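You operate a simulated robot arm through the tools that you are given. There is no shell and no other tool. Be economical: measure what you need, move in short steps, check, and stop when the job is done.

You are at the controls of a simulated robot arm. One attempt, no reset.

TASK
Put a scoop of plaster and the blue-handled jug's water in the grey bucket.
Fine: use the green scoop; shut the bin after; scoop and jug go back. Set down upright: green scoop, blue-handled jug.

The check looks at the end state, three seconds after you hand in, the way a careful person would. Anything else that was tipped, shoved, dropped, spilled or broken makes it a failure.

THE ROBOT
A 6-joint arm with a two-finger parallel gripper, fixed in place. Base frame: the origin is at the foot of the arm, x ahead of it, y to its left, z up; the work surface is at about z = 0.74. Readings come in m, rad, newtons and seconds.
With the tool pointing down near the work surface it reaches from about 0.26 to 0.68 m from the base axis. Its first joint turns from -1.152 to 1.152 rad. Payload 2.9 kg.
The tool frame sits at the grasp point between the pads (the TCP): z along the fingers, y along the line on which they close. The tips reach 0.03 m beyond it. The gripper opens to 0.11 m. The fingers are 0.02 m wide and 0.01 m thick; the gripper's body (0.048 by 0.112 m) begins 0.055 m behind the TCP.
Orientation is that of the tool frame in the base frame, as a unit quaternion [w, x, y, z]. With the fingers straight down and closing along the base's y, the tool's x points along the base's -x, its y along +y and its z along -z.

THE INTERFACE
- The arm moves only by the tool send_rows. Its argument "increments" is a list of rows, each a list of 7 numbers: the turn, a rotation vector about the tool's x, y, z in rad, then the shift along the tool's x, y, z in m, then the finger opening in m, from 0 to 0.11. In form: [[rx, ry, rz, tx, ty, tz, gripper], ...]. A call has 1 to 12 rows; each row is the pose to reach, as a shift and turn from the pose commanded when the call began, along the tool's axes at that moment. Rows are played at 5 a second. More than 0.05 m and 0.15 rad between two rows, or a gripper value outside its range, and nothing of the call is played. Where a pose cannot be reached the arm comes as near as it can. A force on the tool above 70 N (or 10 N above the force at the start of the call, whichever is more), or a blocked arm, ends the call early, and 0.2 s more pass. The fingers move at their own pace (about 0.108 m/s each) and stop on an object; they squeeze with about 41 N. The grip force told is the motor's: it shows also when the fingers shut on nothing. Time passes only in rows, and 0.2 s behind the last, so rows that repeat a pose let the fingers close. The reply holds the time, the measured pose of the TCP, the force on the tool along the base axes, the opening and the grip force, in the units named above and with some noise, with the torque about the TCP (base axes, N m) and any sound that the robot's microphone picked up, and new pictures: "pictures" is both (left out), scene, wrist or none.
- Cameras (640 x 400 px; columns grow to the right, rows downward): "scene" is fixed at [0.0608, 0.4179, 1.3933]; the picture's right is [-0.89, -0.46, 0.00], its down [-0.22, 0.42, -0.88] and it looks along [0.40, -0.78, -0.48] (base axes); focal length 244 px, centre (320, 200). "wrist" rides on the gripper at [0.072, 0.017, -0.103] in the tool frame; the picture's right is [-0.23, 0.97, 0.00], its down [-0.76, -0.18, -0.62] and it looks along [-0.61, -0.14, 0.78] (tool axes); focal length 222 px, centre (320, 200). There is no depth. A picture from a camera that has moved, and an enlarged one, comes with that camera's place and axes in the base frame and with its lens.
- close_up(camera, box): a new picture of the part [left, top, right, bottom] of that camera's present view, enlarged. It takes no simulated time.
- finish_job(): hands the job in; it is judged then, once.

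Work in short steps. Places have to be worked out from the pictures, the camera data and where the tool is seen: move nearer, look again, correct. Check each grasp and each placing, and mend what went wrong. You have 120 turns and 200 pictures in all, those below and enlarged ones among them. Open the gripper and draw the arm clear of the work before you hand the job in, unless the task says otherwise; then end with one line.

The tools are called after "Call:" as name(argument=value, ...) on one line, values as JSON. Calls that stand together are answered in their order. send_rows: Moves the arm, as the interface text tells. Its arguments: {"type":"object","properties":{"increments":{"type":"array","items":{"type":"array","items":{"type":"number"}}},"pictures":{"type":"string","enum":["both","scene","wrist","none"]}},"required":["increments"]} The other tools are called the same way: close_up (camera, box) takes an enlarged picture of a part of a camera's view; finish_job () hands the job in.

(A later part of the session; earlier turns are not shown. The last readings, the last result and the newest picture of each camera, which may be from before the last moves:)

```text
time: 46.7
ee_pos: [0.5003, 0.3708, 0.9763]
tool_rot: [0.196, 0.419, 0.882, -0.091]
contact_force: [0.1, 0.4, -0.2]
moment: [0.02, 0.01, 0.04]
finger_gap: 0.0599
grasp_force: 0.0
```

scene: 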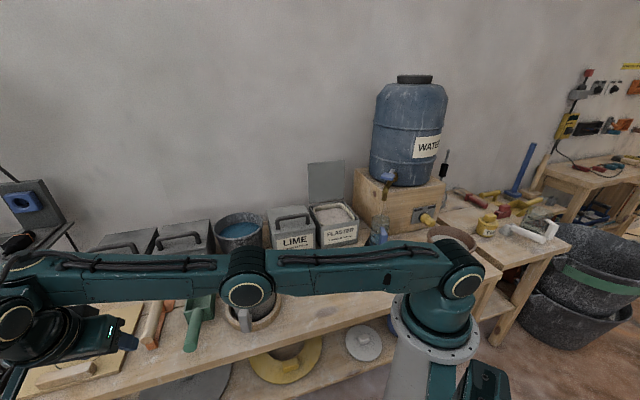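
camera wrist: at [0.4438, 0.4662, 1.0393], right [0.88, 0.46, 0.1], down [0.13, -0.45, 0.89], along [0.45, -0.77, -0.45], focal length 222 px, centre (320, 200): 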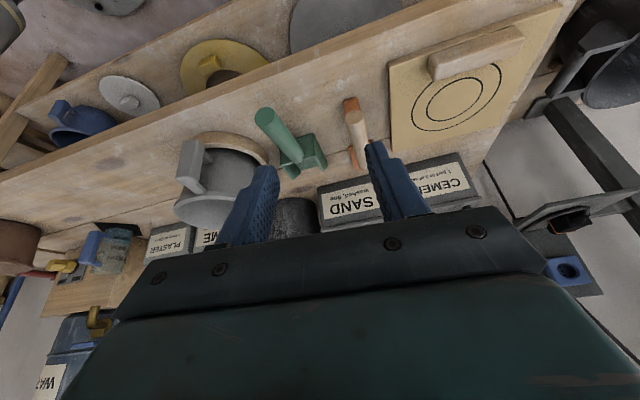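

The commanded pose equals the measured one, so I correct from here to the pregrasp pose.

Call:
send_rows(increments=[[-0.011, -0.066, -0.023, -0.0119, -0.0187, 0.0182, 0.06], [-0.021, -0.131, -0.046, -0.0238, -0.0375, 0.0363, 0.06], [-0.032, -0.197, -0.068, -0.0356, -0.0562, 0.0545, 0.06], [-0.042, -0.262, -0.091, -0.0475, -0.0749, 0.0726, 0.06]], pictures="both")

```text
time: 47.7
ee_pos: [0.5064, 0.3725, 0.9406]
tool_rot: [0.2, 0.422, 0.88, -0.084]
contact_force: [-0.3, 0.1, -0.2]
moment: [-0.01, -0.04, -0.03]
finger_gap: 0.06
grasp_force: 0.1
out of reach, approached as far as the arm can: row 1, 2, 3, 4
camera wrist: at [0.4494, 0.4672, 1.0028], right [0.88, 0.45, 0.12], down [0.12, -0.45, 0.88], along [0.45, -0.77, -0.45], focal length 222 px, centre (320, 200)
```

scene: 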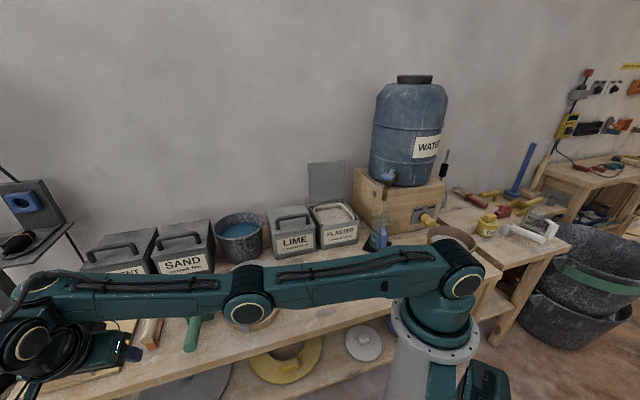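
wrist: 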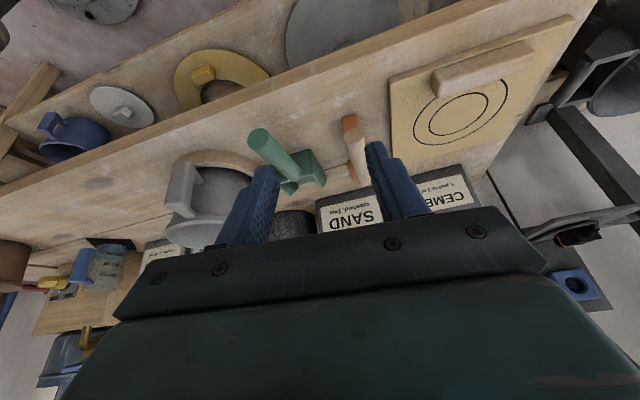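

The arm is stuck near full stretch. I try to unfold it by moving inward and up at the present orientation.

Call:
send_rows(increments=[[0, 0, 0, -0.0158, -0.026, -0.0227, 0.06], [0, 0, 0, -0.0317, -0.052, -0.0453, 0.06], [0, 0, 0, -0.0475, -0.078, -0.068, 0.06], [0, 0, 0, -0.0633, -0.104, -0.0907, 0.06], [0, 0, 0, -0.0792, -0.13, -0.1133, 0.06], [0, 0, 0, -0.095, -0.156, -0.136, 0.06]], pictures="scene")

```text
time: 49.1
ee_pos: [0.4429, 0.3095, 1.1629]
tool_rot: [0.197, 0.427, 0.878, -0.09]
contact_force: [-0.6, -0.2, -0.7]
moment: [-0.04, -0.01, 0.0]
finger_gap: 0.0599
grasp_force: 0.0
out of reach, approached as far as the arm can: row 1, 2, 3, 4, 5, 6
```

scene: 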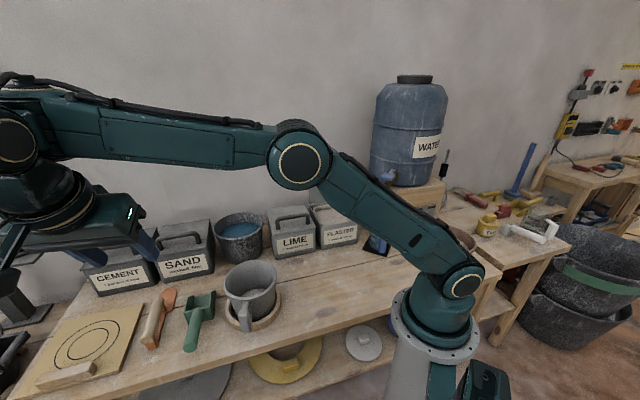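

It's bending again. I keep pulling inward at this height.

Call:
send_rows(increments=[[0, 0, 0, -0.0065, -0.0335, 0.0058, 0.06], [0, 0, 0, -0.0129, -0.067, 0.0117, 0.06], [0, 0, 0, -0.0194, -0.1, 0.0175, 0.06], [0, 0, 0, -0.0258, -0.134, 0.0234, 0.06]], pictures="none")

```text
time: 50.1
ee_pos: [0.3808, 0.266, 1.2298]
tool_rot: [0.196, 0.426, 0.878, -0.09]
contact_force: [-0.5, -0.9, 0.4]
moment: [0.01, -0.01, 0.01]
finger_gap: 0.06
grasp_force: 0.0
out of reach, approached as far as the arm can: row 1, 2, 3, 4
```

Probably the wrist is in a flipped branch. I go back to a plain tool-down attitude first, then re-yaw.

Call:
send_rows(increments=[[0, 0.11, 0, 0.001, -0.017, 0.021, 0.06], [0, 0.22, 0, 0.002, -0.034, 0.042, 0.06], [0, 0.33, 0, 0.003, -0.05, 0.064, 0.06], [0, 0.43, 0, 0.004, -0.067, 0.085, 0.06]], pictures="scene")

```text
time: 51.1
ee_pos: [0.3245, 0.3003, 1.2041]
tool_rot: [-0.017, 0.444, 0.896, -0.006]
contact_force: [1.0, 0.1, 0.4]
moment: [0.03, 0.0, 0.0]
finger_gap: 0.06
grasp_force: 0.0
out of reach, approached as far as the arm can: row 1, 2, 3, 4
```

scene: 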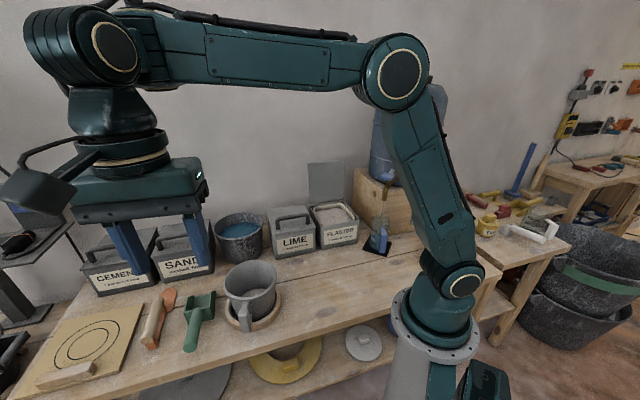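

Tool is vertical now. I rotate the yaw back to the natural facing and come nearer.

Call:
send_rows(increments=[[0, 0, -0.138, -0.019, -0.0081, 0.0111, 0.06], [0, 0, -0.276, -0.038, -0.0162, 0.0222, 0.06], [0, 0, -0.413, -0.057, -0.0243, 0.0333, 0.06], [0, 0, -0.551, -0.076, -0.0324, 0.0444, 0.06], [0, 0, -0.689, -0.095, -0.0406, 0.0556, 0.06], [0, 0, -0.827, -0.114, -0.0487, 0.0667, 0.06], [0, 0, -0.964, -0.133, -0.0568, 0.0778, 0.06], [0, 0, -1.102, -0.152, -0.0649, 0.0889, 0.06], [0, 0, -1.24, -0.171, -0.073, 0.1, 0.06]], pictures="scene")

```text
time: 53.3
ee_pos: [0.2619, 0.273, 1.0842]
tool_rot: [-0.175, 0.132, 0.968, 0.121]
contact_force: [-0.8, 0.2, -0.3]
moment: [-0.05, -0.03, 0.0]
finger_gap: 0.0598
grasp_force: 0.1
out of reach, approached as far as the arm can: row 1, 2, 3, 4, 5, 6, 7, 8
stopped in row 9: the arm was blocked; the commanded pose is now the measured one
```

scene: 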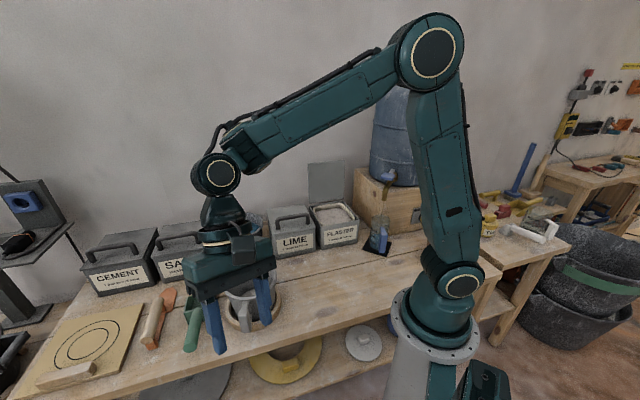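

It got blocked mid-turn with a tilted tool. From here I correct to vertical, natural yaw, at (0.37, 0.12, 1.10).

Call:
send_rows(increments=[[0.05, -0.053, -0.096, -0.0207, -0.018, -0.0151, 0.06], [0.1, -0.105, -0.193, -0.0413, -0.036, -0.0302, 0.06], [0.15, -0.158, -0.289, -0.062, -0.054, -0.0453, 0.06], [0.2, -0.211, -0.385, -0.0827, -0.072, -0.0603, 0.06], [0.251, -0.263, -0.482, -0.1033, -0.09, -0.0754, 0.06], [0.301, -0.316, -0.578, -0.124, -0.108, -0.0905, 0.06]], pictures="both")

```text
time: 54.7
ee_pos: [0.37, 0.1178, 1.1005]
tool_rot: [0.0, -0.157, 0.988, -0.002]
contact_force: [0.0, 0.1, 0.9]
moment: [0.0, -0.01, 0.04]
finger_gap: 0.06
grasp_force: 0.1
camera wrist: at [0.2944, 0.1115, 1.2033], right [-0.09, 1.0, 0.0], down [0.78, 0.07, 0.62], along [0.62, 0.05, -0.78], focal length 222 px, centre (320, 200)
```

scene: 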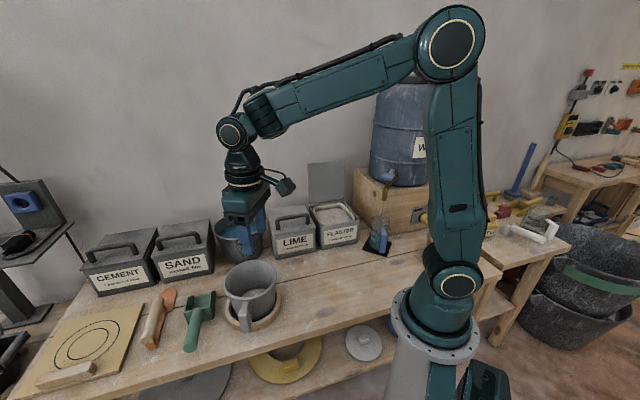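
wrist: 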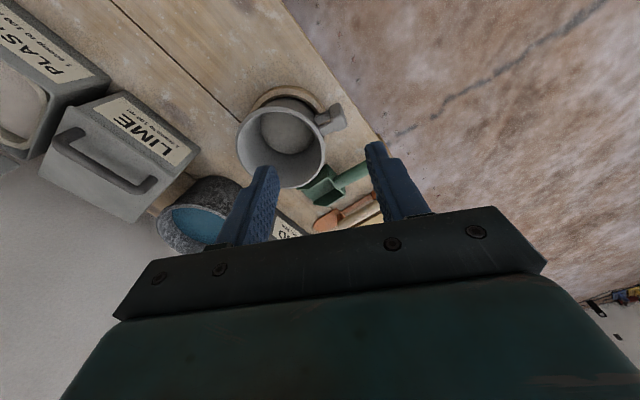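

Recovered to the natural configuration. I take a quick look into the mug from here.

Call:
close_up(camera="wrist", box=[220, 70, 380, 210])

```text
2.86 times, centred on (300, 140) of wrist
camera zoom: at [0.2944, 0.1115, 1.2033], right [-0.09, 1.0, 0.0], down [0.78, 0.07, 0.62], along [0.62, 0.05, -0.78], focal length 635 px, centre (377, 371)
```

zoom: 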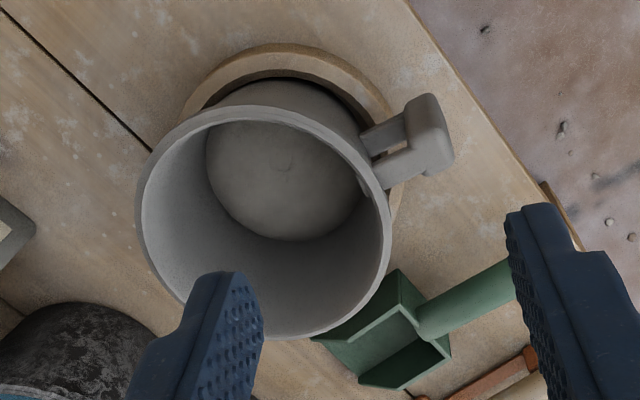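

I notice a star-shaped dimple at the mug's bottom, like the plaster surface in the bin, so some plaster may already be in. I move the camera nearer above the mug to judge.

Call:
send_rows(increments=[[0, 0, 0, -0.0156, -0.0233, 0.0267, 0.06], [0, 0, 0, -0.0311, -0.0467, 0.0533, 0.06], [0, 0, 0, -0.0467, -0.07, 0.08, 0.06]], pictures="none")

Call:
close_up(camera="wrist", box=[200, 0, 440, 180])

Call:
close_up(camera="scene", box=[140, 270, 290, 360])

Call:
close_up(camera="scene", box=[220, 140, 420, 265])

```text
time: 55.5
ee_pos: [0.4339, 0.0658, 1.0211]
tool_rot: [0.0, -0.157, 0.988, -0.002]
contact_force: [0.1, -0.1, -0.3]
moment: [-0.01, 0.04, 0.04]
finger_gap: 0.0601
grasp_force: 0.0
```

```text
2.22 times, centred on (320, 90) of wrist
camera zoom: at [0.3587, 0.0598, 1.1235], right [-0.09, 1.0, 0.0], down [0.78, 0.07, 0.62], along [0.62, 0.05, -0.78], focal length 494 px, centre (320, 444)
```

zoom: 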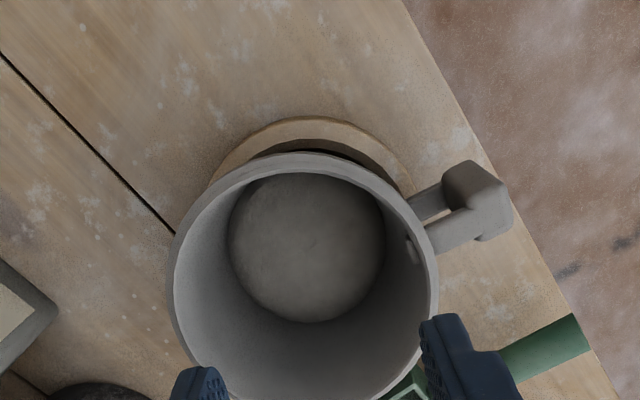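

```text
4.27 times, centred on (215, 315) of scene
camera zoom: at [0.0608, 0.4179, 1.3933], right [-0.89, -0.46, 0.0], down [-0.22, 0.42, -0.88], along [0.4, -0.78, -0.48], focal length 1040 px, centre (768, -291)
```

zoom: 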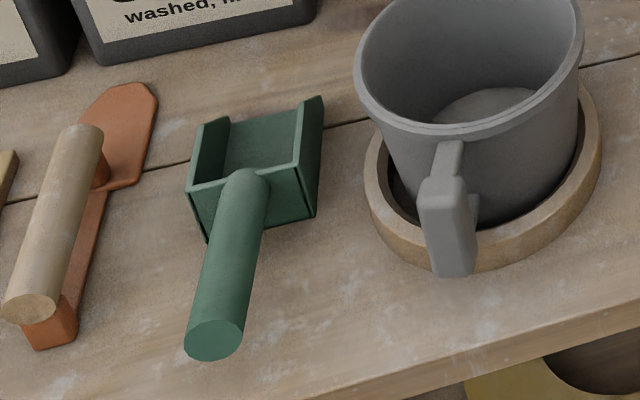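

```text
3.20 times, centred on (320, 202) of scene
camera zoom: at [0.0608, 0.4179, 1.3933], right [-0.89, -0.46, 0.0], down [-0.22, 0.42, -0.88], along [0.4, -0.78, -0.48], focal length 780 px, centre (320, 192)
```

zoom: 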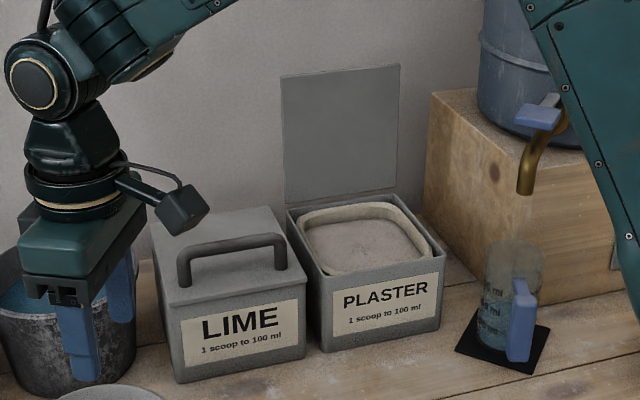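

I zoom strongly on the mug's floor to compare its texture with the wall.

Call:
close_up(camera="wrist", box=[270, 60, 400, 160])

Call:
close_up(camera="scene", box=[218, 255, 288, 305])

```text
4.00 times, centred on (335, 110) of wrist
camera zoom: at [0.3587, 0.0598, 1.1235], right [-0.09, 1.0, 0.0], down [0.78, 0.07, 0.62], along [0.62, 0.05, -0.78], focal length 888 px, centre (260, 560)
```

zoom: 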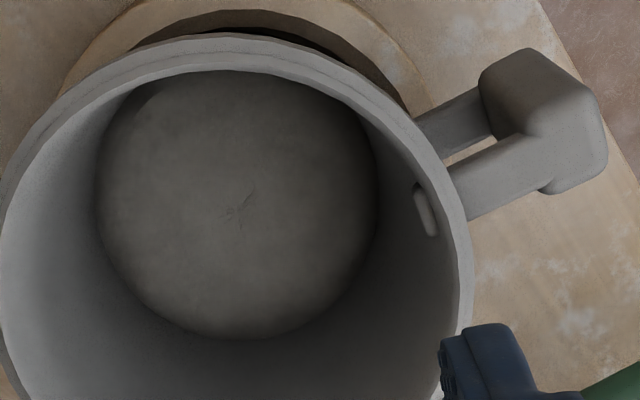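

```text
8.00 times, centred on (253, 280) of scene
camera zoom: at [0.0608, 0.4179, 1.3933], right [-0.89, -0.46, 0.0], down [-0.22, 0.42, -0.88], along [0.4, -0.78, -0.48], focal length 1950 px, centre (856, -440)
```

zoom: 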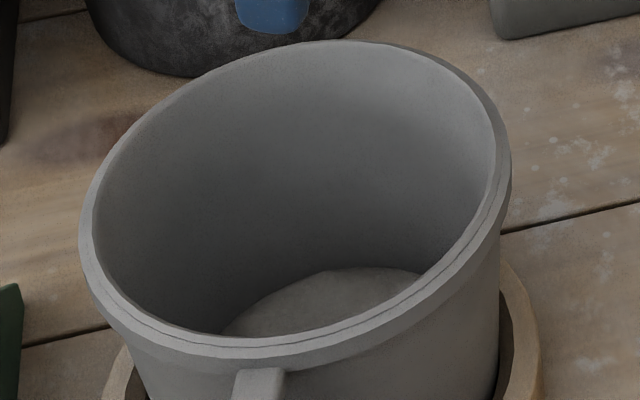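

The mug's floor is now mottled, warm powder with a crease, about 1 cm deep, so the scoop's plaster did go in. Next is the lid. I turn the gripper a quarter so the fingers can straddle the lid's top edge, and go over to the bin.

Call:
send_rows(increments=[[0, 0, 0.148, 0.0117, -0.0178, -0.0044, 0.06], [0, 0, 0.297, 0.0233, -0.0356, -0.0089, 0.06], [0, 0, 0.445, 0.035, -0.0535, -0.0133, 0.06], [0, 0, 0.593, 0.0467, -0.0713, -0.0178, 0.06], [0, 0, 0.742, 0.0583, -0.0891, -0.0222, 0.06], [0, 0, 0.89, 0.07, -0.1069, -0.0267, 0.06], [0, 0, 1.038, 0.0817, -0.1248, -0.0311, 0.06], [0, 0, 1.187, 0.0933, -0.1426, -0.0356, 0.06], [0, 0, 1.335, 0.105, -0.1604, -0.04, 0.06]], pictures="none")

Call:
send_rows(increments=[[0, 0, 0.148, -0.0146, -0.0155, -0.0044, 0.06], [0, 0, 0.297, -0.0292, -0.031, -0.0089, 0.06], [0, 0, 0.445, -0.0439, -0.0464, -0.0133, 0.06], [0, 0, 0.593, -0.0585, -0.0619, -0.0178, 0.06], [0, 0, 0.742, -0.0731, -0.0774, -0.0222, 0.06], [0, 0, 0.89, -0.0877, -0.0929, -0.0267, 0.06], [0, 0, 1.038, -0.1024, -0.1083, -0.0311, 0.06], [0, 0, 1.187, -0.117, -0.1238, -0.0356, 0.06], [0, 0, 1.335, -0.1316, -0.1393, -0.04, 0.06]], pictures="both")

```text
time: 57.5
ee_pos: [0.3847, -0.1201, 1.0608]
tool_rot: [0.001, 0.489, 0.872, 0.0]
contact_force: [-0.5, 0.4, -0.5]
moment: [-0.02, 0.0, -0.02]
finger_gap: 0.0601
grasp_force: 0.1
```

```text
time: 59.5
ee_pos: [0.3351, -0.3036, 1.1009]
tool_rot: [0.0, 0.924, 0.382, -0.001]
contact_force: [-0.5, 0.0, -0.9]
moment: [-0.02, 0.02, -0.01]
finger_gap: 0.0603
grasp_force: 0.2
camera wrist: at [0.3968, -0.2649, 1.204], right [0.53, -0.85, 0.0], down [-0.66, -0.41, 0.62], along [-0.53, -0.33, -0.78], focal length 222 px, centre (320, 200)
```

scene: 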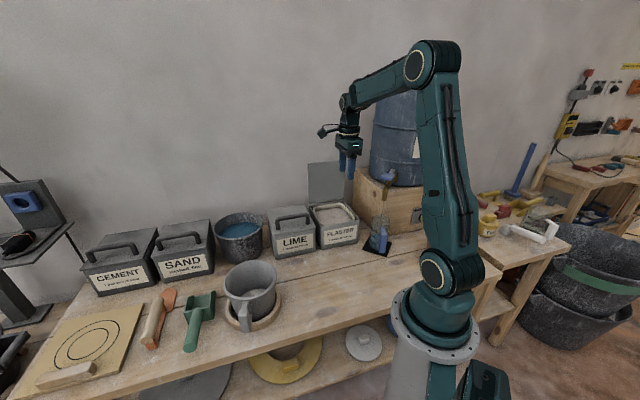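
wrist: 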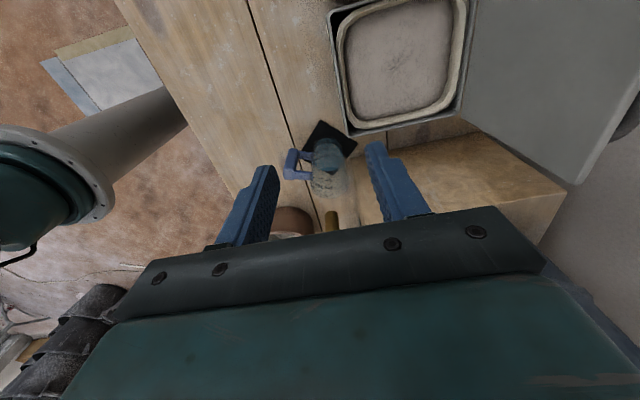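

The lid's top edge is at s about 0.676, z about 1.042. I tilt the tool 30° outward and come just above that edge with fingers open.

Call:
send_rows(increments=[[-0.131, 0, 0, 0, 0.0457, -0.002, 0.08], [-0.262, 0, 0, 0, 0.0914, 0.004, 0.08], [-0.393, 0, 0, 0, 0.137, 0.01, 0.08], [-0.524, 0, 0, 0, 0.183, 0.016, 0.08]], pictures="both")

Call:
close_up(camera="scene", box=[270, 80, 420, 220])

```text
time: 60.5
ee_pos: [0.4658, -0.4328, 1.0863]
tool_rot: [0.241, 0.891, 0.371, 0.099]
contact_force: [0.3, 0.6, -0.8]
moment: [-0.01, -0.02, -0.05]
finger_gap: 0.0799
grasp_force: 0.1
camera wrist: at [0.4895, -0.3551, 1.1834], right [0.44, -0.75, 0.49], down [-0.87, -0.21, 0.45], along [-0.24, -0.62, -0.75], focal length 222 px, centre (320, 200)
```

scene: 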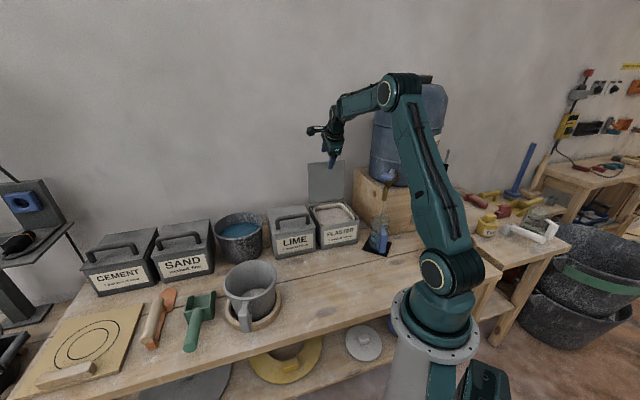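
wrist: 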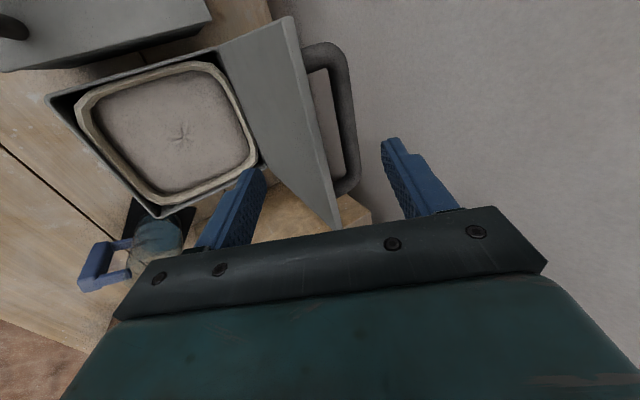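

```text
2.86 times, centred on (345, 150) of scene
camera zoom: at [0.0608, 0.4179, 1.3933], right [-0.89, -0.46, 0.0], down [-0.22, 0.42, -0.88], along [0.4, -0.78, -0.48], focal length 696 px, centre (249, 343)
```

zoom: 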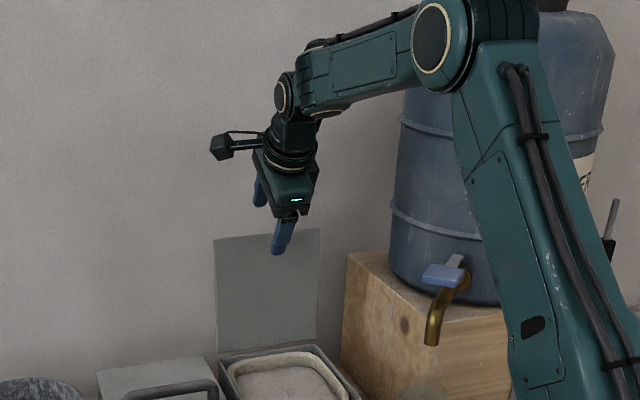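

The lid edge is nicely between the fingers; its handle is lower on the back. I advance to straddle it.

Call:
send_rows(increments=[[0, 0, 0, 0, 0, 0.025, 0.08], [0, 0, 0, 0, -0.002, 0.048, 0.08], [0, 0, 0, 0, -0.003, 0.066, 0.08]], pictures="wrist")

```text
time: 61.3
ee_pos: [0.4864, -0.4534, 1.0266]
tool_rot: [0.241, 0.892, 0.371, 0.1]
contact_force: [-0.3, -0.3, 0.0]
moment: [0.01, 0.0, 0.01]
finger_gap: 0.0801
grasp_force: 0.1
camera wrist: at [0.5116, -0.3757, 1.1242], right [0.44, -0.75, 0.49], down [-0.87, -0.21, 0.45], along [-0.24, -0.62, -0.75], focal length 222 px, centre (320, 200)
```

wrist: 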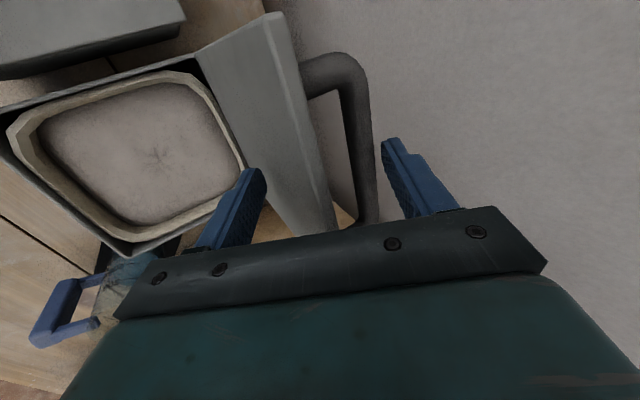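

Both lid and its handle are between the fingers. I swing along the hinge arc, first half, pulling the lid forward.

Call:
send_rows(increments=[[-0.052, 0, 0, 0, -0.0228, -0.0118, 0.08], [-0.105, 0, 0, 0, -0.0424, -0.0187, 0.08], [-0.157, 0, 0, 0, -0.0629, -0.0233, 0.08], [-0.209, 0, 0, 0, -0.0838, -0.0253, 0.08], [-0.262, 0, 0, 0, -0.1048, -0.0247, 0.08]], pictures="both")

```text
time: 62.5
ee_pos: [0.413, -0.383, 0.9949]
tool_rot: [0.354, 0.853, 0.355, 0.147]
contact_force: [1.0, -0.1, 0.2]
moment: [0.01, -0.02, -0.01]
finger_gap: 0.0796
grasp_force: 0.0
camera wrist: at [0.4201, -0.2881, 1.0786], right [0.33, -0.65, 0.69], down [-0.94, -0.14, 0.31], along [-0.11, -0.75, -0.65], focal length 222 px, centre (320, 200)
```

scene: 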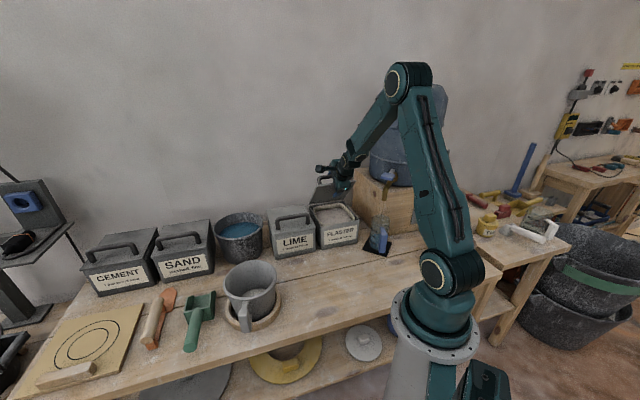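
wrist: 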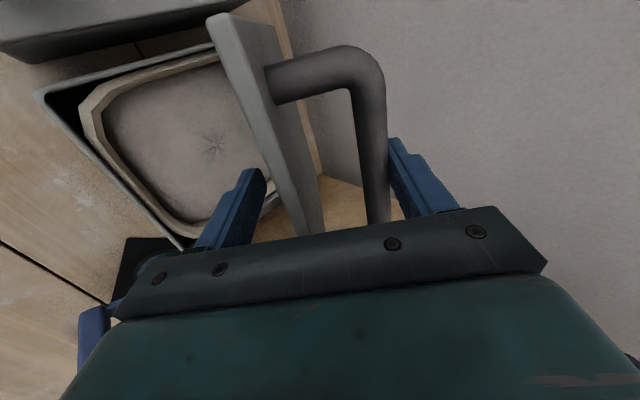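

The lid is following, pushed via its handle. Continue the arc.

Call:
send_rows(increments=[[-0.052, 0, 0, 0, -0.0208, -0.0024, 0.08], [-0.105, 0, 0, 0, -0.0418, -0.0022, 0.08], [-0.157, 0, 0, 0, -0.0625, 0.0006, 0.08], [-0.209, 0, 0, 0, -0.0828, 0.0057, 0.08]], pictures="both")

Call:
close_up(camera="scene", box=[270, 130, 420, 260])

```text
time: 63.5
ee_pos: [0.3738, -0.3422, 0.9327]
tool_rot: [0.442, 0.811, 0.336, 0.184]
contact_force: [0.2, 0.3, 0.4]
moment: [0.0, 0.03, 0.0]
finger_gap: 0.0799
grasp_force: 0.1
camera wrist: at [0.3706, -0.2366, 1.0024], right [0.21, -0.53, 0.82], down [-0.98, -0.1, 0.19], along [-0.02, -0.84, -0.54], focal length 222 px, centre (320, 200)
```

scene: 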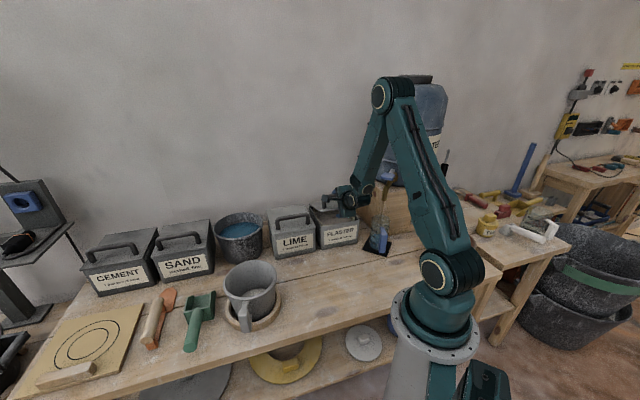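
wrist: 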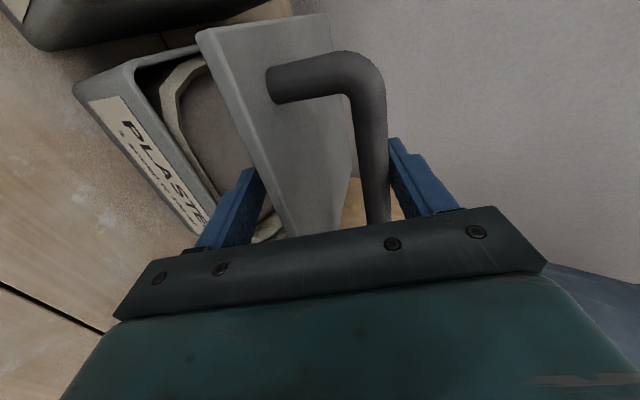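

```text
3.08 times, centred on (345, 195) of scene
camera zoom: at [0.0608, 0.4179, 1.3933], right [-0.89, -0.46, 0.0], down [-0.22, 0.42, -0.88], along [0.4, -0.78, -0.48], focal length 750 px, centre (243, 215)
```

zoom: 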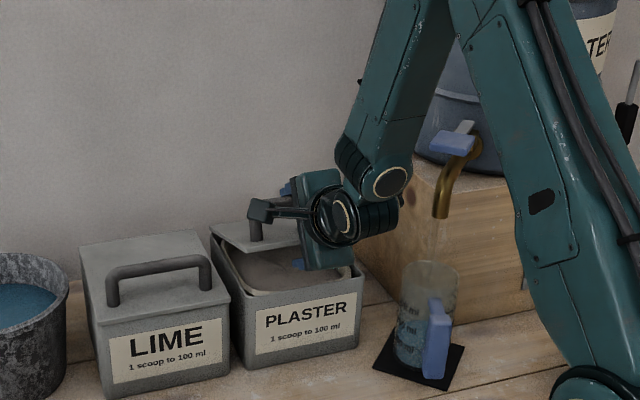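

The lid is about half closed and holds against the outer finger. I withdraw along the tool axis so the inner finger clears, and check the lid.

Call:
send_rows(increments=[[0, 0, 0, 0, 0, -0.03, 0.08], [0, 0, 0, 0, 0, -0.06, 0.08], [0, 0, 0, 0, 0, -0.09, 0.08], [0.05, 0, 0, 0, 0.03, -0.1, 0.08]], pictures="none")

Call:
close_up(camera="scene", box=[250, 120, 420, 260])

```text
time: 64.5
ee_pos: [0.3263, -0.2971, 1.0112]
tool_rot: [0.421, 0.822, 0.34, 0.174]
contact_force: [0.6, -0.1, 0.8]
moment: [0.02, 0.01, -0.05]
finger_gap: 0.0801
grasp_force: 0.1
```

```text
2.86 times, centred on (335, 190) of scene
camera zoom: at [0.0608, 0.4179, 1.3933], right [-0.89, -0.46, 0.0], down [-0.22, 0.42, -0.88], along [0.4, -0.78, -0.48], focal length 696 px, centre (277, 229)
```

zoom: 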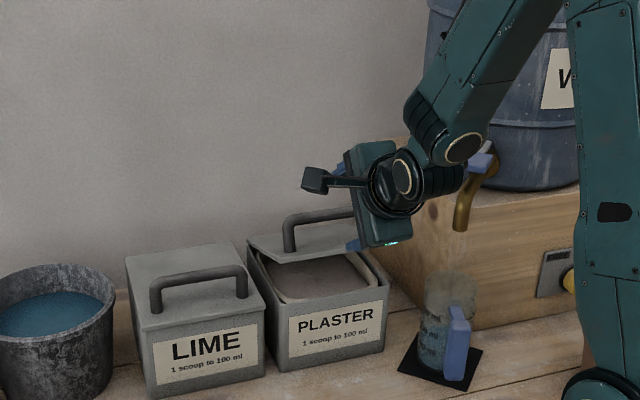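

The lid stays half shut by hinge friction. I close the fingers, point straight down above its front part (s about 0.515), then press it shut.

Call:
send_rows(increments=[[0.135, 0, 0, 0, 0.0085, 0.0069, 0.05], [0.27, 0, 0, 0, 0.0171, 0.0137, 0.02], [0.404, 0, 0, 0, 0.0256, 0.0206, 0.0], [0.538, 0, 0, 0, 0.0341, 0.0275, 0.0], [0.672, 0, 0, 0, 0.0426, 0.0344, 0.0], [0.806, 0, 0, 0, 0.0512, 0.0412, 0.0], [0.94, 0, 0, 0, 0.0597, 0.0481, 0.0]], pictures="none")

Call:
close_up(camera="scene", box=[250, 120, 420, 260])

```text
time: 66.1
ee_pos: [0.3799, -0.3466, 1.033]
tool_rot: [0.002, 0.923, 0.384, 0.001]
contact_force: [1.0, -0.3, -0.7]
moment: [0.01, -0.02, -0.01]
finger_gap: 0.0
grasp_force: 37.7
```

```text
2.86 times, centred on (335, 190) of scene
camera zoom: at [0.0608, 0.4179, 1.3933], right [-0.89, -0.46, 0.0], down [-0.22, 0.42, -0.88], along [0.4, -0.78, -0.48], focal length 696 px, centre (277, 229)
```

zoom: 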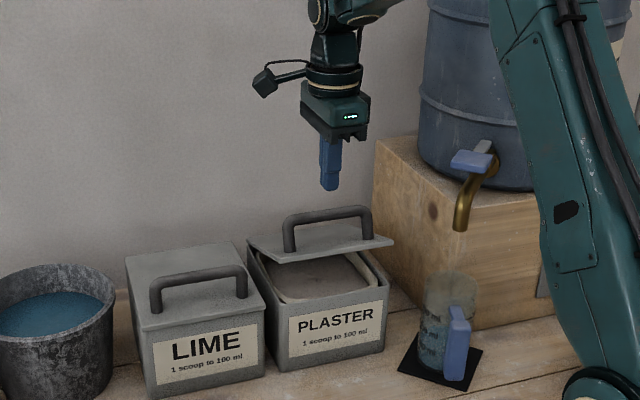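

The lid's front edge is at about z 0.92. I press straight down to the closed height.

Call:
send_rows(increments=[[0, 0, 0, 0, 0, 0.04, 0.0], [0, 0, 0, 0, 0, 0.08, 0.0], [0, 0, 0, 0, 0, 0.105, 0.0], [0, 0, 0, 0, 0, 0.122, 0.0], [0, 0, 0, 0, 0, 0.132, 0.0], [0, 0, 0, 0, 0, 0.138, 0.0], [0, 0, 0, 0, 0, 0.142, 0.0]], pictures="none")

Call:
close_up(camera="scene", box=[250, 120, 420, 260])

```text
time: 67.2
ee_pos: [0.3858, -0.3516, 0.916]
tool_rot: [0.014, 0.924, 0.383, 0.006]
contact_force: [3.3, -3.4, 4.1]
moment: [0.08, -0.01, -0.04]
finger_gap: 0.0
grasp_force: 37.3
stopped in row 5: the force on the tool passed its limit at 79 N (the readings are from after the stop); the commanded pose is now the measured one
```

```text
2.86 times, centred on (335, 190) of scene
camera zoom: at [0.0608, 0.4179, 1.3933], right [-0.89, -0.46, 0.0], down [-0.22, 0.42, -0.88], along [0.4, -0.78, -0.48], focal length 696 px, centre (277, 229)
```

zoom: 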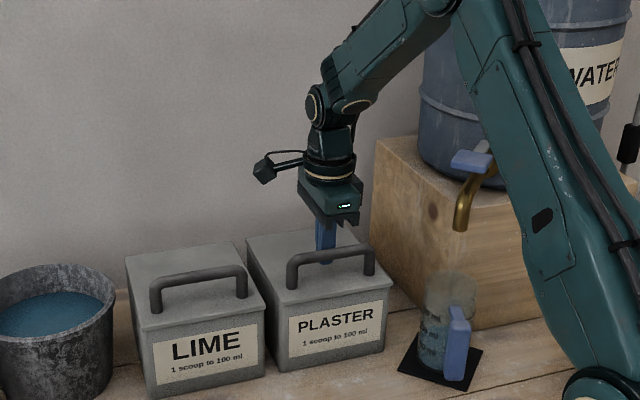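

The bin is shut. Now the jug: I rise, then turn the wrist on by another quarter (flipped grasp, camera on top) while moving in front of the jug; that also tests the wrist range.

Call:
send_rows(increments=[[0, 0, 0, 0, 0, -0.04, 0.0], [0, 0, 0, 0, 0, -0.08, 0.03], [0, 0, 0, 0, 0, -0.12, 0.06]], pictures="none")

Call:
send_rows(increments=[[0, 0, 0.148, -0.0089, -0.0195, 0, 0.06], [0, 0, 0.297, -0.0178, -0.039, 0, 0.06], [0, 0, 0.445, -0.0267, -0.0585, 0, 0.06], [0, 0, 0.593, -0.0356, -0.078, 0, 0.06], [0, 0, 0.742, -0.0445, -0.0975, 0, 0.06], [0, 0, 0.89, -0.0534, -0.117, 0, 0.06], [0, 0, 1.038, -0.0623, -0.1365, 0, 0.06], [0, 0, 1.187, -0.0712, -0.156, 0, 0.06], [0, 0, 1.335, -0.0801, -0.1755, 0, 0.06], [0, 0, 1.483, -0.089, -0.195, 0, 0.06], [0, 0, 1.632, -0.0979, -0.2145, 0, 0.06], [0, 0, 1.78, -0.1068, -0.234, 0, 0.06]], pictures="both")

```text
time: 67.7
ee_pos: [0.3963, -0.3637, 0.9522]
tool_rot: [0.038, 0.923, 0.383, 0.016]
contact_force: [33.9, -33.1, -28.0]
moment: [-0.65, -0.64, -0.1]
finger_gap: 0.0079
grasp_force: 0.0
stopped in row 2: the force on the tool passed its limit at 97 N (the readings are from after the stop); the commanded pose is now the measured one
```

```text
time: 68.0
ee_pos: [0.4003, -0.3683, 0.9543]
tool_rot: [0.058, 0.93, 0.362, 0.03]
contact_force: [56.1, -59.0, -45.7]
moment: [-1.23, -1.53, 0.56]
finger_gap: 0.0228
grasp_force: 0.1
stopped in row 1: the force on the tool passed its limit at 90 N (the readings are from after the stop); the commanded pose is now the measured one
camera wrist: at [0.4539, -0.3234, 1.0593], right [0.49, -0.87, 0.12], down [-0.74, -0.33, 0.59], along [-0.47, -0.37, -0.8], focal length 222 px, centre (320, 200)
```

scene: 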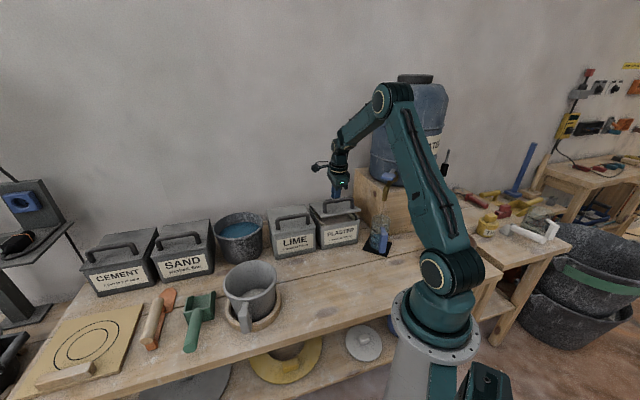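
wrist: 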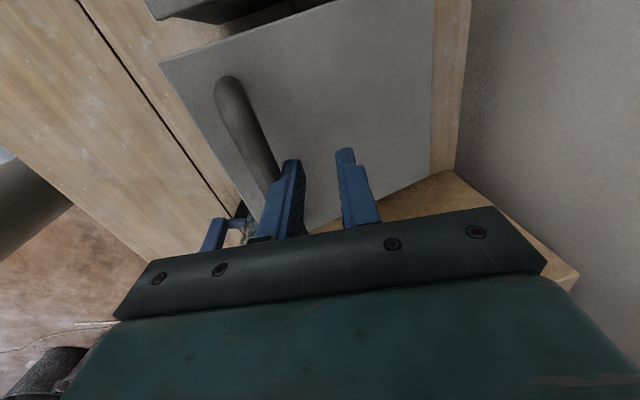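

The fingers are wedged behind the lid's handle. I close them first to relieve the force.

Call:
send_rows(increments=[[0, 0, 0, 0, 0, 0, 0.0], [0, 0, 0, 0, 0, 0.005, 0.0], [0, 0, 0, 0, 0, 0.01, 0.0]], pictures="wrist")

Call:
close_up(camera="scene", box=[280, 140, 400, 260])

```text
time: 68.8
ee_pos: [0.3909, -0.3599, 0.9437]
tool_rot: [0.041, 0.931, 0.362, 0.022]
contact_force: [-0.1, -0.7, -0.3]
moment: [-0.01, -0.01, 0.01]
finger_gap: 0.0001
grasp_force: 37.4
camera wrist: at [0.4483, -0.3172, 1.0484], right [0.49, -0.87, 0.09], down [-0.72, -0.35, 0.6], along [-0.49, -0.35, -0.8], focal length 222 px, centre (320, 200)
```

wrist: 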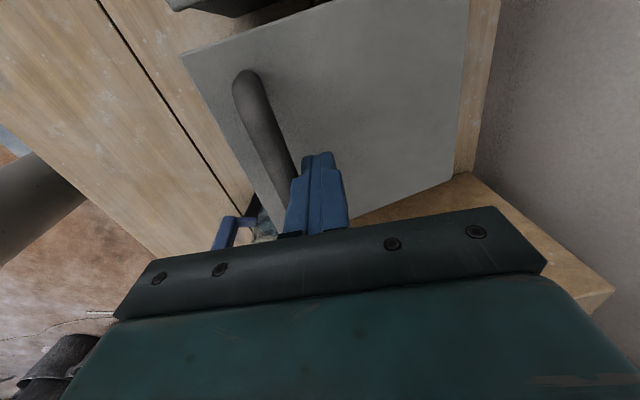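

```text
3.33 times, centred on (340, 200) of scene
camera zoom: at [0.0608, 0.4179, 1.3933], right [-0.89, -0.46, 0.0], down [-0.22, 0.42, -0.88], along [0.4, -0.78, -0.48], focal length 812 px, centre (253, 200)
```

zoom: 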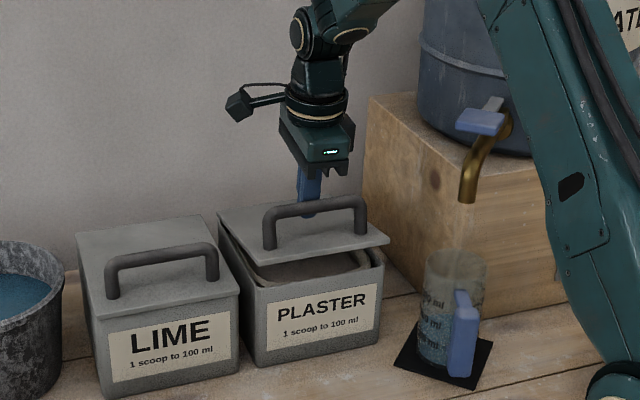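

Force is gone; the fingers sit behind the handle with the lid a little raised. I slip slightly outward and straight up, fingers kept shut.

Call:
send_rows(increments=[[0, 0, 0, 0, 0.012, 0, 0.0], [0, 0, 0, 0, 0.02, -0.02, 0.0], [0, 0, 0, 0, 0.02, -0.06, 0.0], [0, 0, 0, 0, 0.01, -0.1, 0.0]], pictures="none")

Call:
close_up(camera="scene", box=[280, 140, 400, 260])

```text
time: 69.8
ee_pos: [0.3895, -0.3616, 1.0491]
tool_rot: [0.041, 0.931, 0.362, 0.022]
contact_force: [-0.8, 0.6, -0.4]
moment: [0.0, 0.01, -0.02]
finger_gap: 0.0
grasp_force: 37.7
```

```text
3.33 times, centred on (340, 200) of scene
camera zoom: at [0.0608, 0.4179, 1.3933], right [-0.89, -0.46, 0.0], down [-0.22, 0.42, -0.88], along [0.4, -0.78, -0.48], focal length 812 px, centre (253, 200)
```

zoom: 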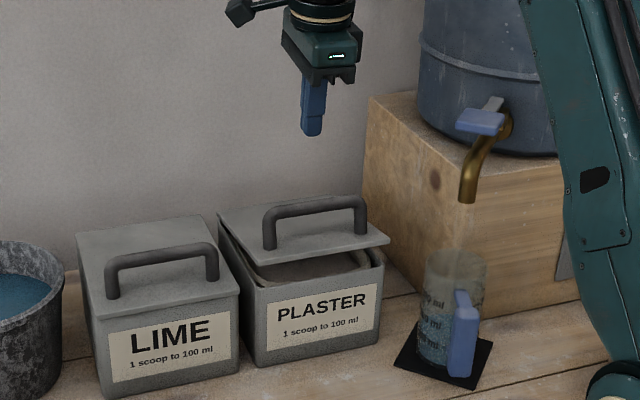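

The lid is open about 11°. I'll press on its front strip, ahead of the handle (s about 0.492), so nothing can hook.

Call:
send_rows(increments=[[0, 0, 0, 0, -0.02, 0, 0.0], [0, 0, 0, 0, -0.039, 0.02, 0.0], [0, 0, 0, 0, -0.039, 0.06, 0.0], [0, 0, 0, 0, -0.039, 0.1, 0.0], [0, 0, 0, 0, -0.039, 0.125, 0.0], [0, 0, 0, 0, -0.039, 0.138, 0.0], [0, 0, 0, 0, -0.039, 0.146, 0.0], [0, 0, 0, 0, -0.039, 0.152, 0.0]], pictures="wrist")

Call:
close_up(camera="scene", box=[280, 140, 400, 260])

```text
time: 70.9
ee_pos: [0.372, -0.3389, 0.9465]
tool_rot: [0.043, 0.93, 0.363, 0.022]
contact_force: [-13.1, 11.0, 24.8]
moment: [0.35, 0.4, 0.04]
finger_gap: 0.0
grasp_force: 38.1
stopped in row 5: the force on the tool passed its limit at 109 N (the readings are from after the stop); the commanded pose is now the measured one
camera wrist: at [0.4287, -0.296, 1.0513], right [0.49, -0.87, 0.09], down [-0.73, -0.34, 0.59], along [-0.48, -0.36, -0.8], focal length 222 px, centre (320, 200)
```

wrist: 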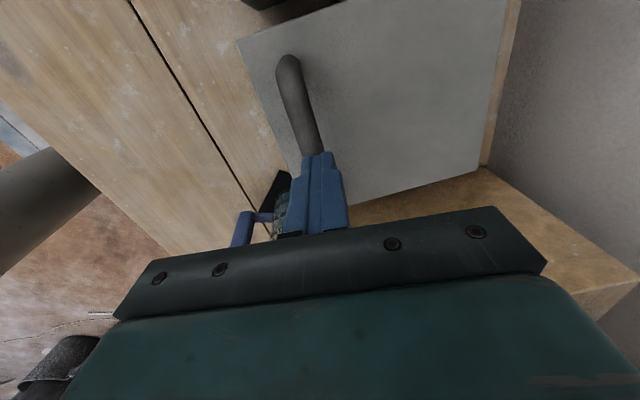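

```text
3.33 times, centred on (340, 200) of scene
camera zoom: at [0.0602, 0.4185, 1.3932], right [-0.89, -0.46, 0.0], down [-0.22, 0.42, -0.88], along [0.4, -0.78, -0.48], focal length 812 px, centre (253, 200)
```

zoom: 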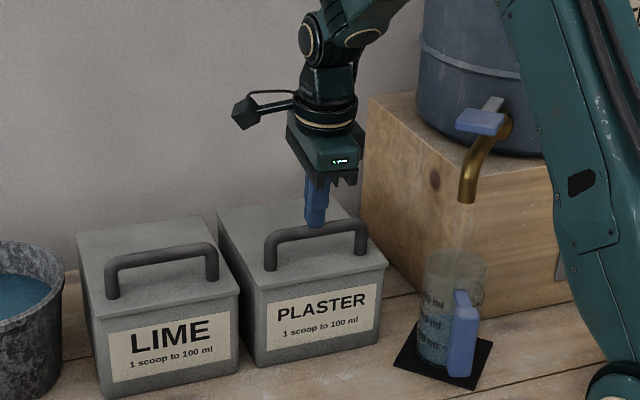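

The lid is shut, with the fingers resting on the handle bar. I lift straight up with the fingers closed and check.

Call:
send_rows(increments=[[0, 0, 0, 0, 0, -0.03, 0.0], [0, 0, 0, 0, 0, -0.07, 0.0], [0, 0, 0, 0, 0, -0.1, 0.0]], pictures="none")

Call:
close_up(camera="scene", box=[280, 140, 400, 260])

```text
time: 71.7
ee_pos: [0.365, -0.3345, 1.0443]
tool_rot: [0.043, 0.931, 0.363, 0.023]
contact_force: [0.8, 0.3, 0.2]
moment: [0.0, 0.0, -0.03]
finger_gap: 0.0003
grasp_force: 37.8
```

```text
3.33 times, centred on (340, 200) of scene
camera zoom: at [0.0608, 0.4179, 1.3933], right [-0.89, -0.46, 0.0], down [-0.22, 0.42, -0.88], along [0.4, -0.78, -0.48], focal length 812 px, centre (253, 200)
```

zoom: 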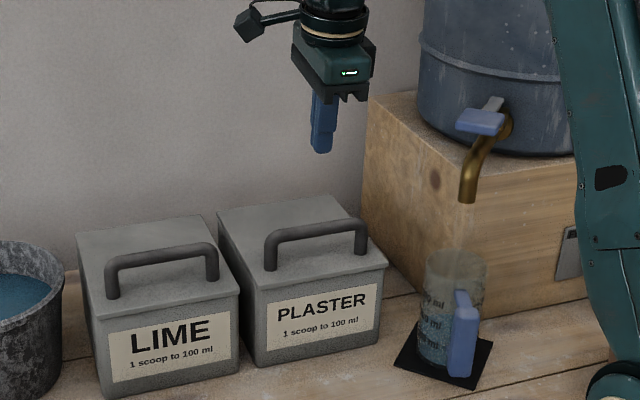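

The bin is shut and not moved. Now I go in front of the jug, turning the wrist on to the flipped grasp.

Call:
send_rows(increments=[[0, 0, 0.1495, -0.0093, -0.0168, 0.002, 0.02], [0, 0, 0.299, -0.0187, -0.0337, 0.004, 0.05], [0, 0, 0.4485, -0.028, -0.0505, 0.006, 0.05], [0, 0, 0.598, -0.0373, -0.0673, 0.008, 0.05], [0, 0, 0.7475, -0.0467, -0.0842, 0.01, 0.05], [0, 0, 0.897, -0.056, -0.101, 0.012, 0.05], [0, 0, 1.0465, -0.0653, -0.1178, 0.014, 0.05], [0, 0, 1.196, -0.0747, -0.1347, 0.016, 0.05], [0, 0, 1.3455, -0.084, -0.1515, 0.018, 0.05], [0, 0, 1.495, -0.0933, -0.1683, 0.02, 0.05], [0, 0, 1.6445, -0.1027, -0.1852, 0.022, 0.05], [0, 0, 1.794, -0.112, -0.202, 0.024, 0.05]], pictures="both")

```text
time: 74.3
ee_pos: [0.147, -0.2738, 1.0009]
tool_rot: [0.012, 0.888, -0.457, 0.048]
contact_force: [1.3, -0.4, 0.7]
moment: [-0.03, -0.05, -0.01]
finger_gap: 0.0502
grasp_force: 0.0
out of reach, approached as far as the arm can: row 11, 12
camera wrist: at [0.1672, -0.3351, 1.11], right [-0.92, -0.38, -0.04], down [-0.34, 0.76, 0.55], along [-0.18, 0.52, -0.83], focal length 222 px, centre (320, 200)
```

scene: 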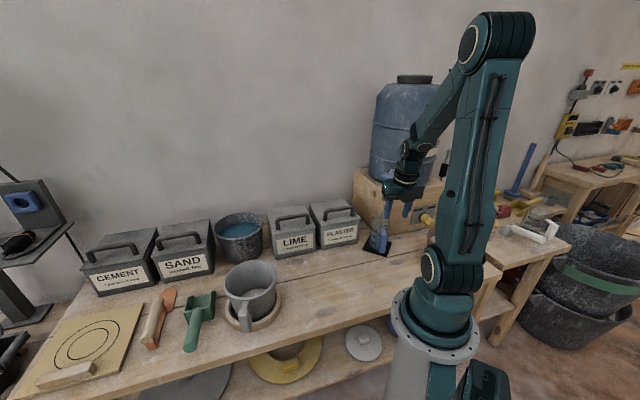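
wrist: 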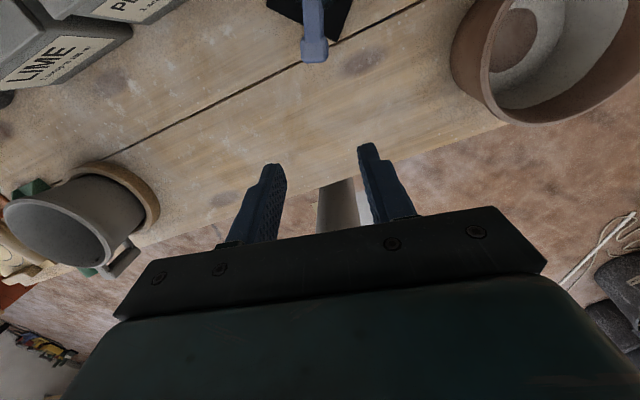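

The flipped wrist is near its limit here (8° short). I'd rather grasp naturally and be flipped only when pouring, so I do a dry test of the flipped pouring pose over the mug first: swing over there.

Call:
send_rows(increments=[[0, 0, -0.122, -0.0114, -0.0416, -0.01, 0.05], [0, 0, -0.244, -0.0228, -0.0832, -0.02, 0.05], [0, 0, -0.366, -0.0342, -0.1248, -0.03, 0.05], [0, 0, -0.488, -0.0456, -0.1664, -0.04, 0.05], [0, 0, -0.61, -0.057, -0.208, -0.05, 0.05], [0, 0, -0.732, -0.0684, -0.2496, -0.06, 0.05], [0, 0, -0.854, -0.0798, -0.2912, -0.07, 0.05], [0, 0, -0.976, -0.0912, -0.3328, -0.08, 0.05], [0, 0, -1.098, -0.1026, -0.3744, -0.09, 0.05], [0, 0, -1.22, -0.114, -0.416, -0.1, 0.05]], pictures="none")

Call:
send_rows(increments=[[0, 0.14, 0, 0.006, 0, 0, 0.05], [0, 0.28, 0, 0.012, 0, 0, 0.05], [0, 0.42, 0, 0.018, 0, 0, 0.05], [0, 0.56, 0, 0.024, 0, 0, 0.05], [0, 0.7, 0, 0.03, 0, 0, 0.05], [0, 0.84, 0, 0.036, 0, 0, 0.05], [0, 0.98, 0, 0.042, 0, 0, 0.05], [0, 1.12, 0, 0.048, 0, 0, 0.05], [0, 1.22, 0, 0.05, 0, 0, 0.05]], pictures="scene")

```text
time: 76.5
ee_pos: [0.4163, 0.0697, 1.0995]
tool_rot: [0.037, 0.99, 0.135, 0.032]
contact_force: [0.3, 0.3, 0.7]
moment: [-0.01, -0.03, -0.03]
finger_gap: 0.05
grasp_force: 0.0
out of reach, approached as far as the arm can: row 1, 2, 3, 4, 5, 6, 7, 8, 9
```

```text
time: 78.5
ee_pos: [0.4613, 0.083, 1.1017]
tool_rot: [-0.047, 0.792, 0.132, 0.594]
contact_force: [0.1, -0.2, 0.6]
moment: [0.01, 0.02, 0.03]
finger_gap: 0.05
grasp_force: 0.1
```

scene: 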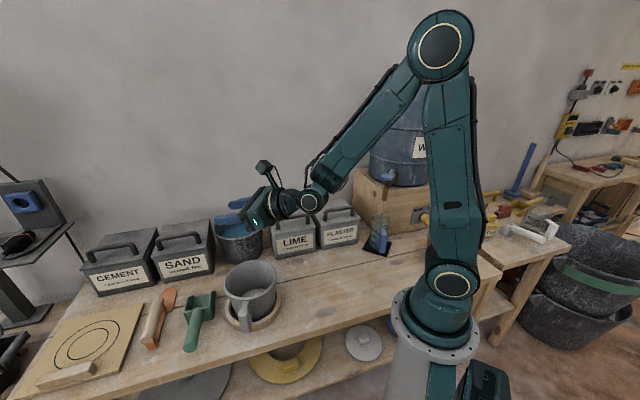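

The pouring pose (tool 17° below horizontal, flipped) is reachable without trouble. I return to the jug: un-pitch, then swing back to the natural facing.

Call:
send_rows(increments=[[0, -0.14, 0, 0, 0, 0, 0.05], [0, -0.28, 0, 0, 0, 0, 0.05], [0, -0.42, 0, 0, 0, 0, 0.05], [0, -0.56, 0, 0, 0, 0, 0.05], [0, -0.7, 0, 0, 0, 0, 0.05], [0, -0.84, 0, 0, 0, 0, 0.05], [0, -0.98, 0, 0, 0, 0, 0.05], [0, -1.12, 0, 0, 0, 0, 0.05], [0, -1.26, 0, 0, 0, 0, 0.05]], pictures="none")

Call:
send_rows(increments=[[0, 0, -0.148, -0.0327, 0.0213, 0.0042, 0.05], [0, 0, -0.297, -0.0655, 0.0427, 0.0083, 0.05], [0, 0, -0.445, -0.0982, 0.064, 0.0125, 0.05], [0, 0, -0.593, -0.131, 0.0853, 0.0167, 0.05], [0, 0, -0.742, -0.1637, 0.1067, 0.0208, 0.05], [0, 0, -0.89, -0.1965, 0.128, 0.025, 0.05], [0, 0, -1.038, -0.2292, 0.1493, 0.0292, 0.05], [0, 0, -1.187, -0.262, 0.1707, 0.0333, 0.05], [0, 0, -1.335, -0.2947, 0.192, 0.0375, 0.05], [0, 0, -1.483, -0.3275, 0.2133, 0.0417, 0.05], [0, 0, -1.632, -0.36, 0.2347, 0.0458, 0.05], [0, 0, -1.78, -0.393, 0.256, 0.05, 0.05]], pictures="wrist")

```text
time: 80.5
ee_pos: [0.4613, 0.0828, 1.1023]
tool_rot: [0.04, 0.99, 0.135, 0.012]
contact_force: [0.6, -0.3, -0.4]
moment: [0.02, -0.01, 0.0]
finger_gap: 0.0499
grasp_force: 0.0
```

```text
time: 83.1
ee_pos: [0.1501, -0.2737, 1.0653]
tool_rot: [0.035, 0.518, 0.854, -0.022]
contact_force: [0.6, 0.5, -0.2]
moment: [0.01, 0.01, 0.03]
finger_gap: 0.0501
grasp_force: 0.0
camera wrist: at [0.1282, -0.1944, 1.1627], right [0.97, 0.25, 0.02], down [0.17, -0.71, 0.69], along [0.18, -0.66, -0.73], focal length 222 px, centre (320, 200)
```

wrist: 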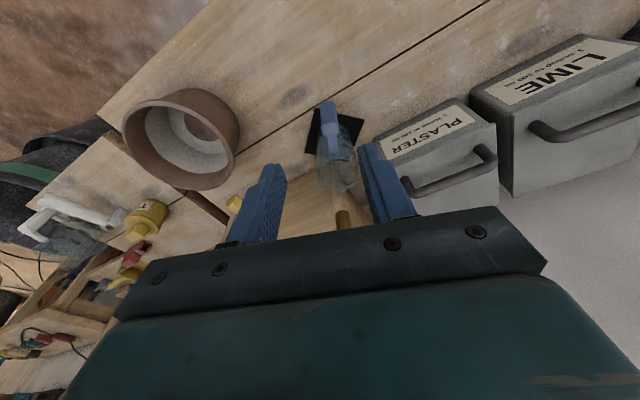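

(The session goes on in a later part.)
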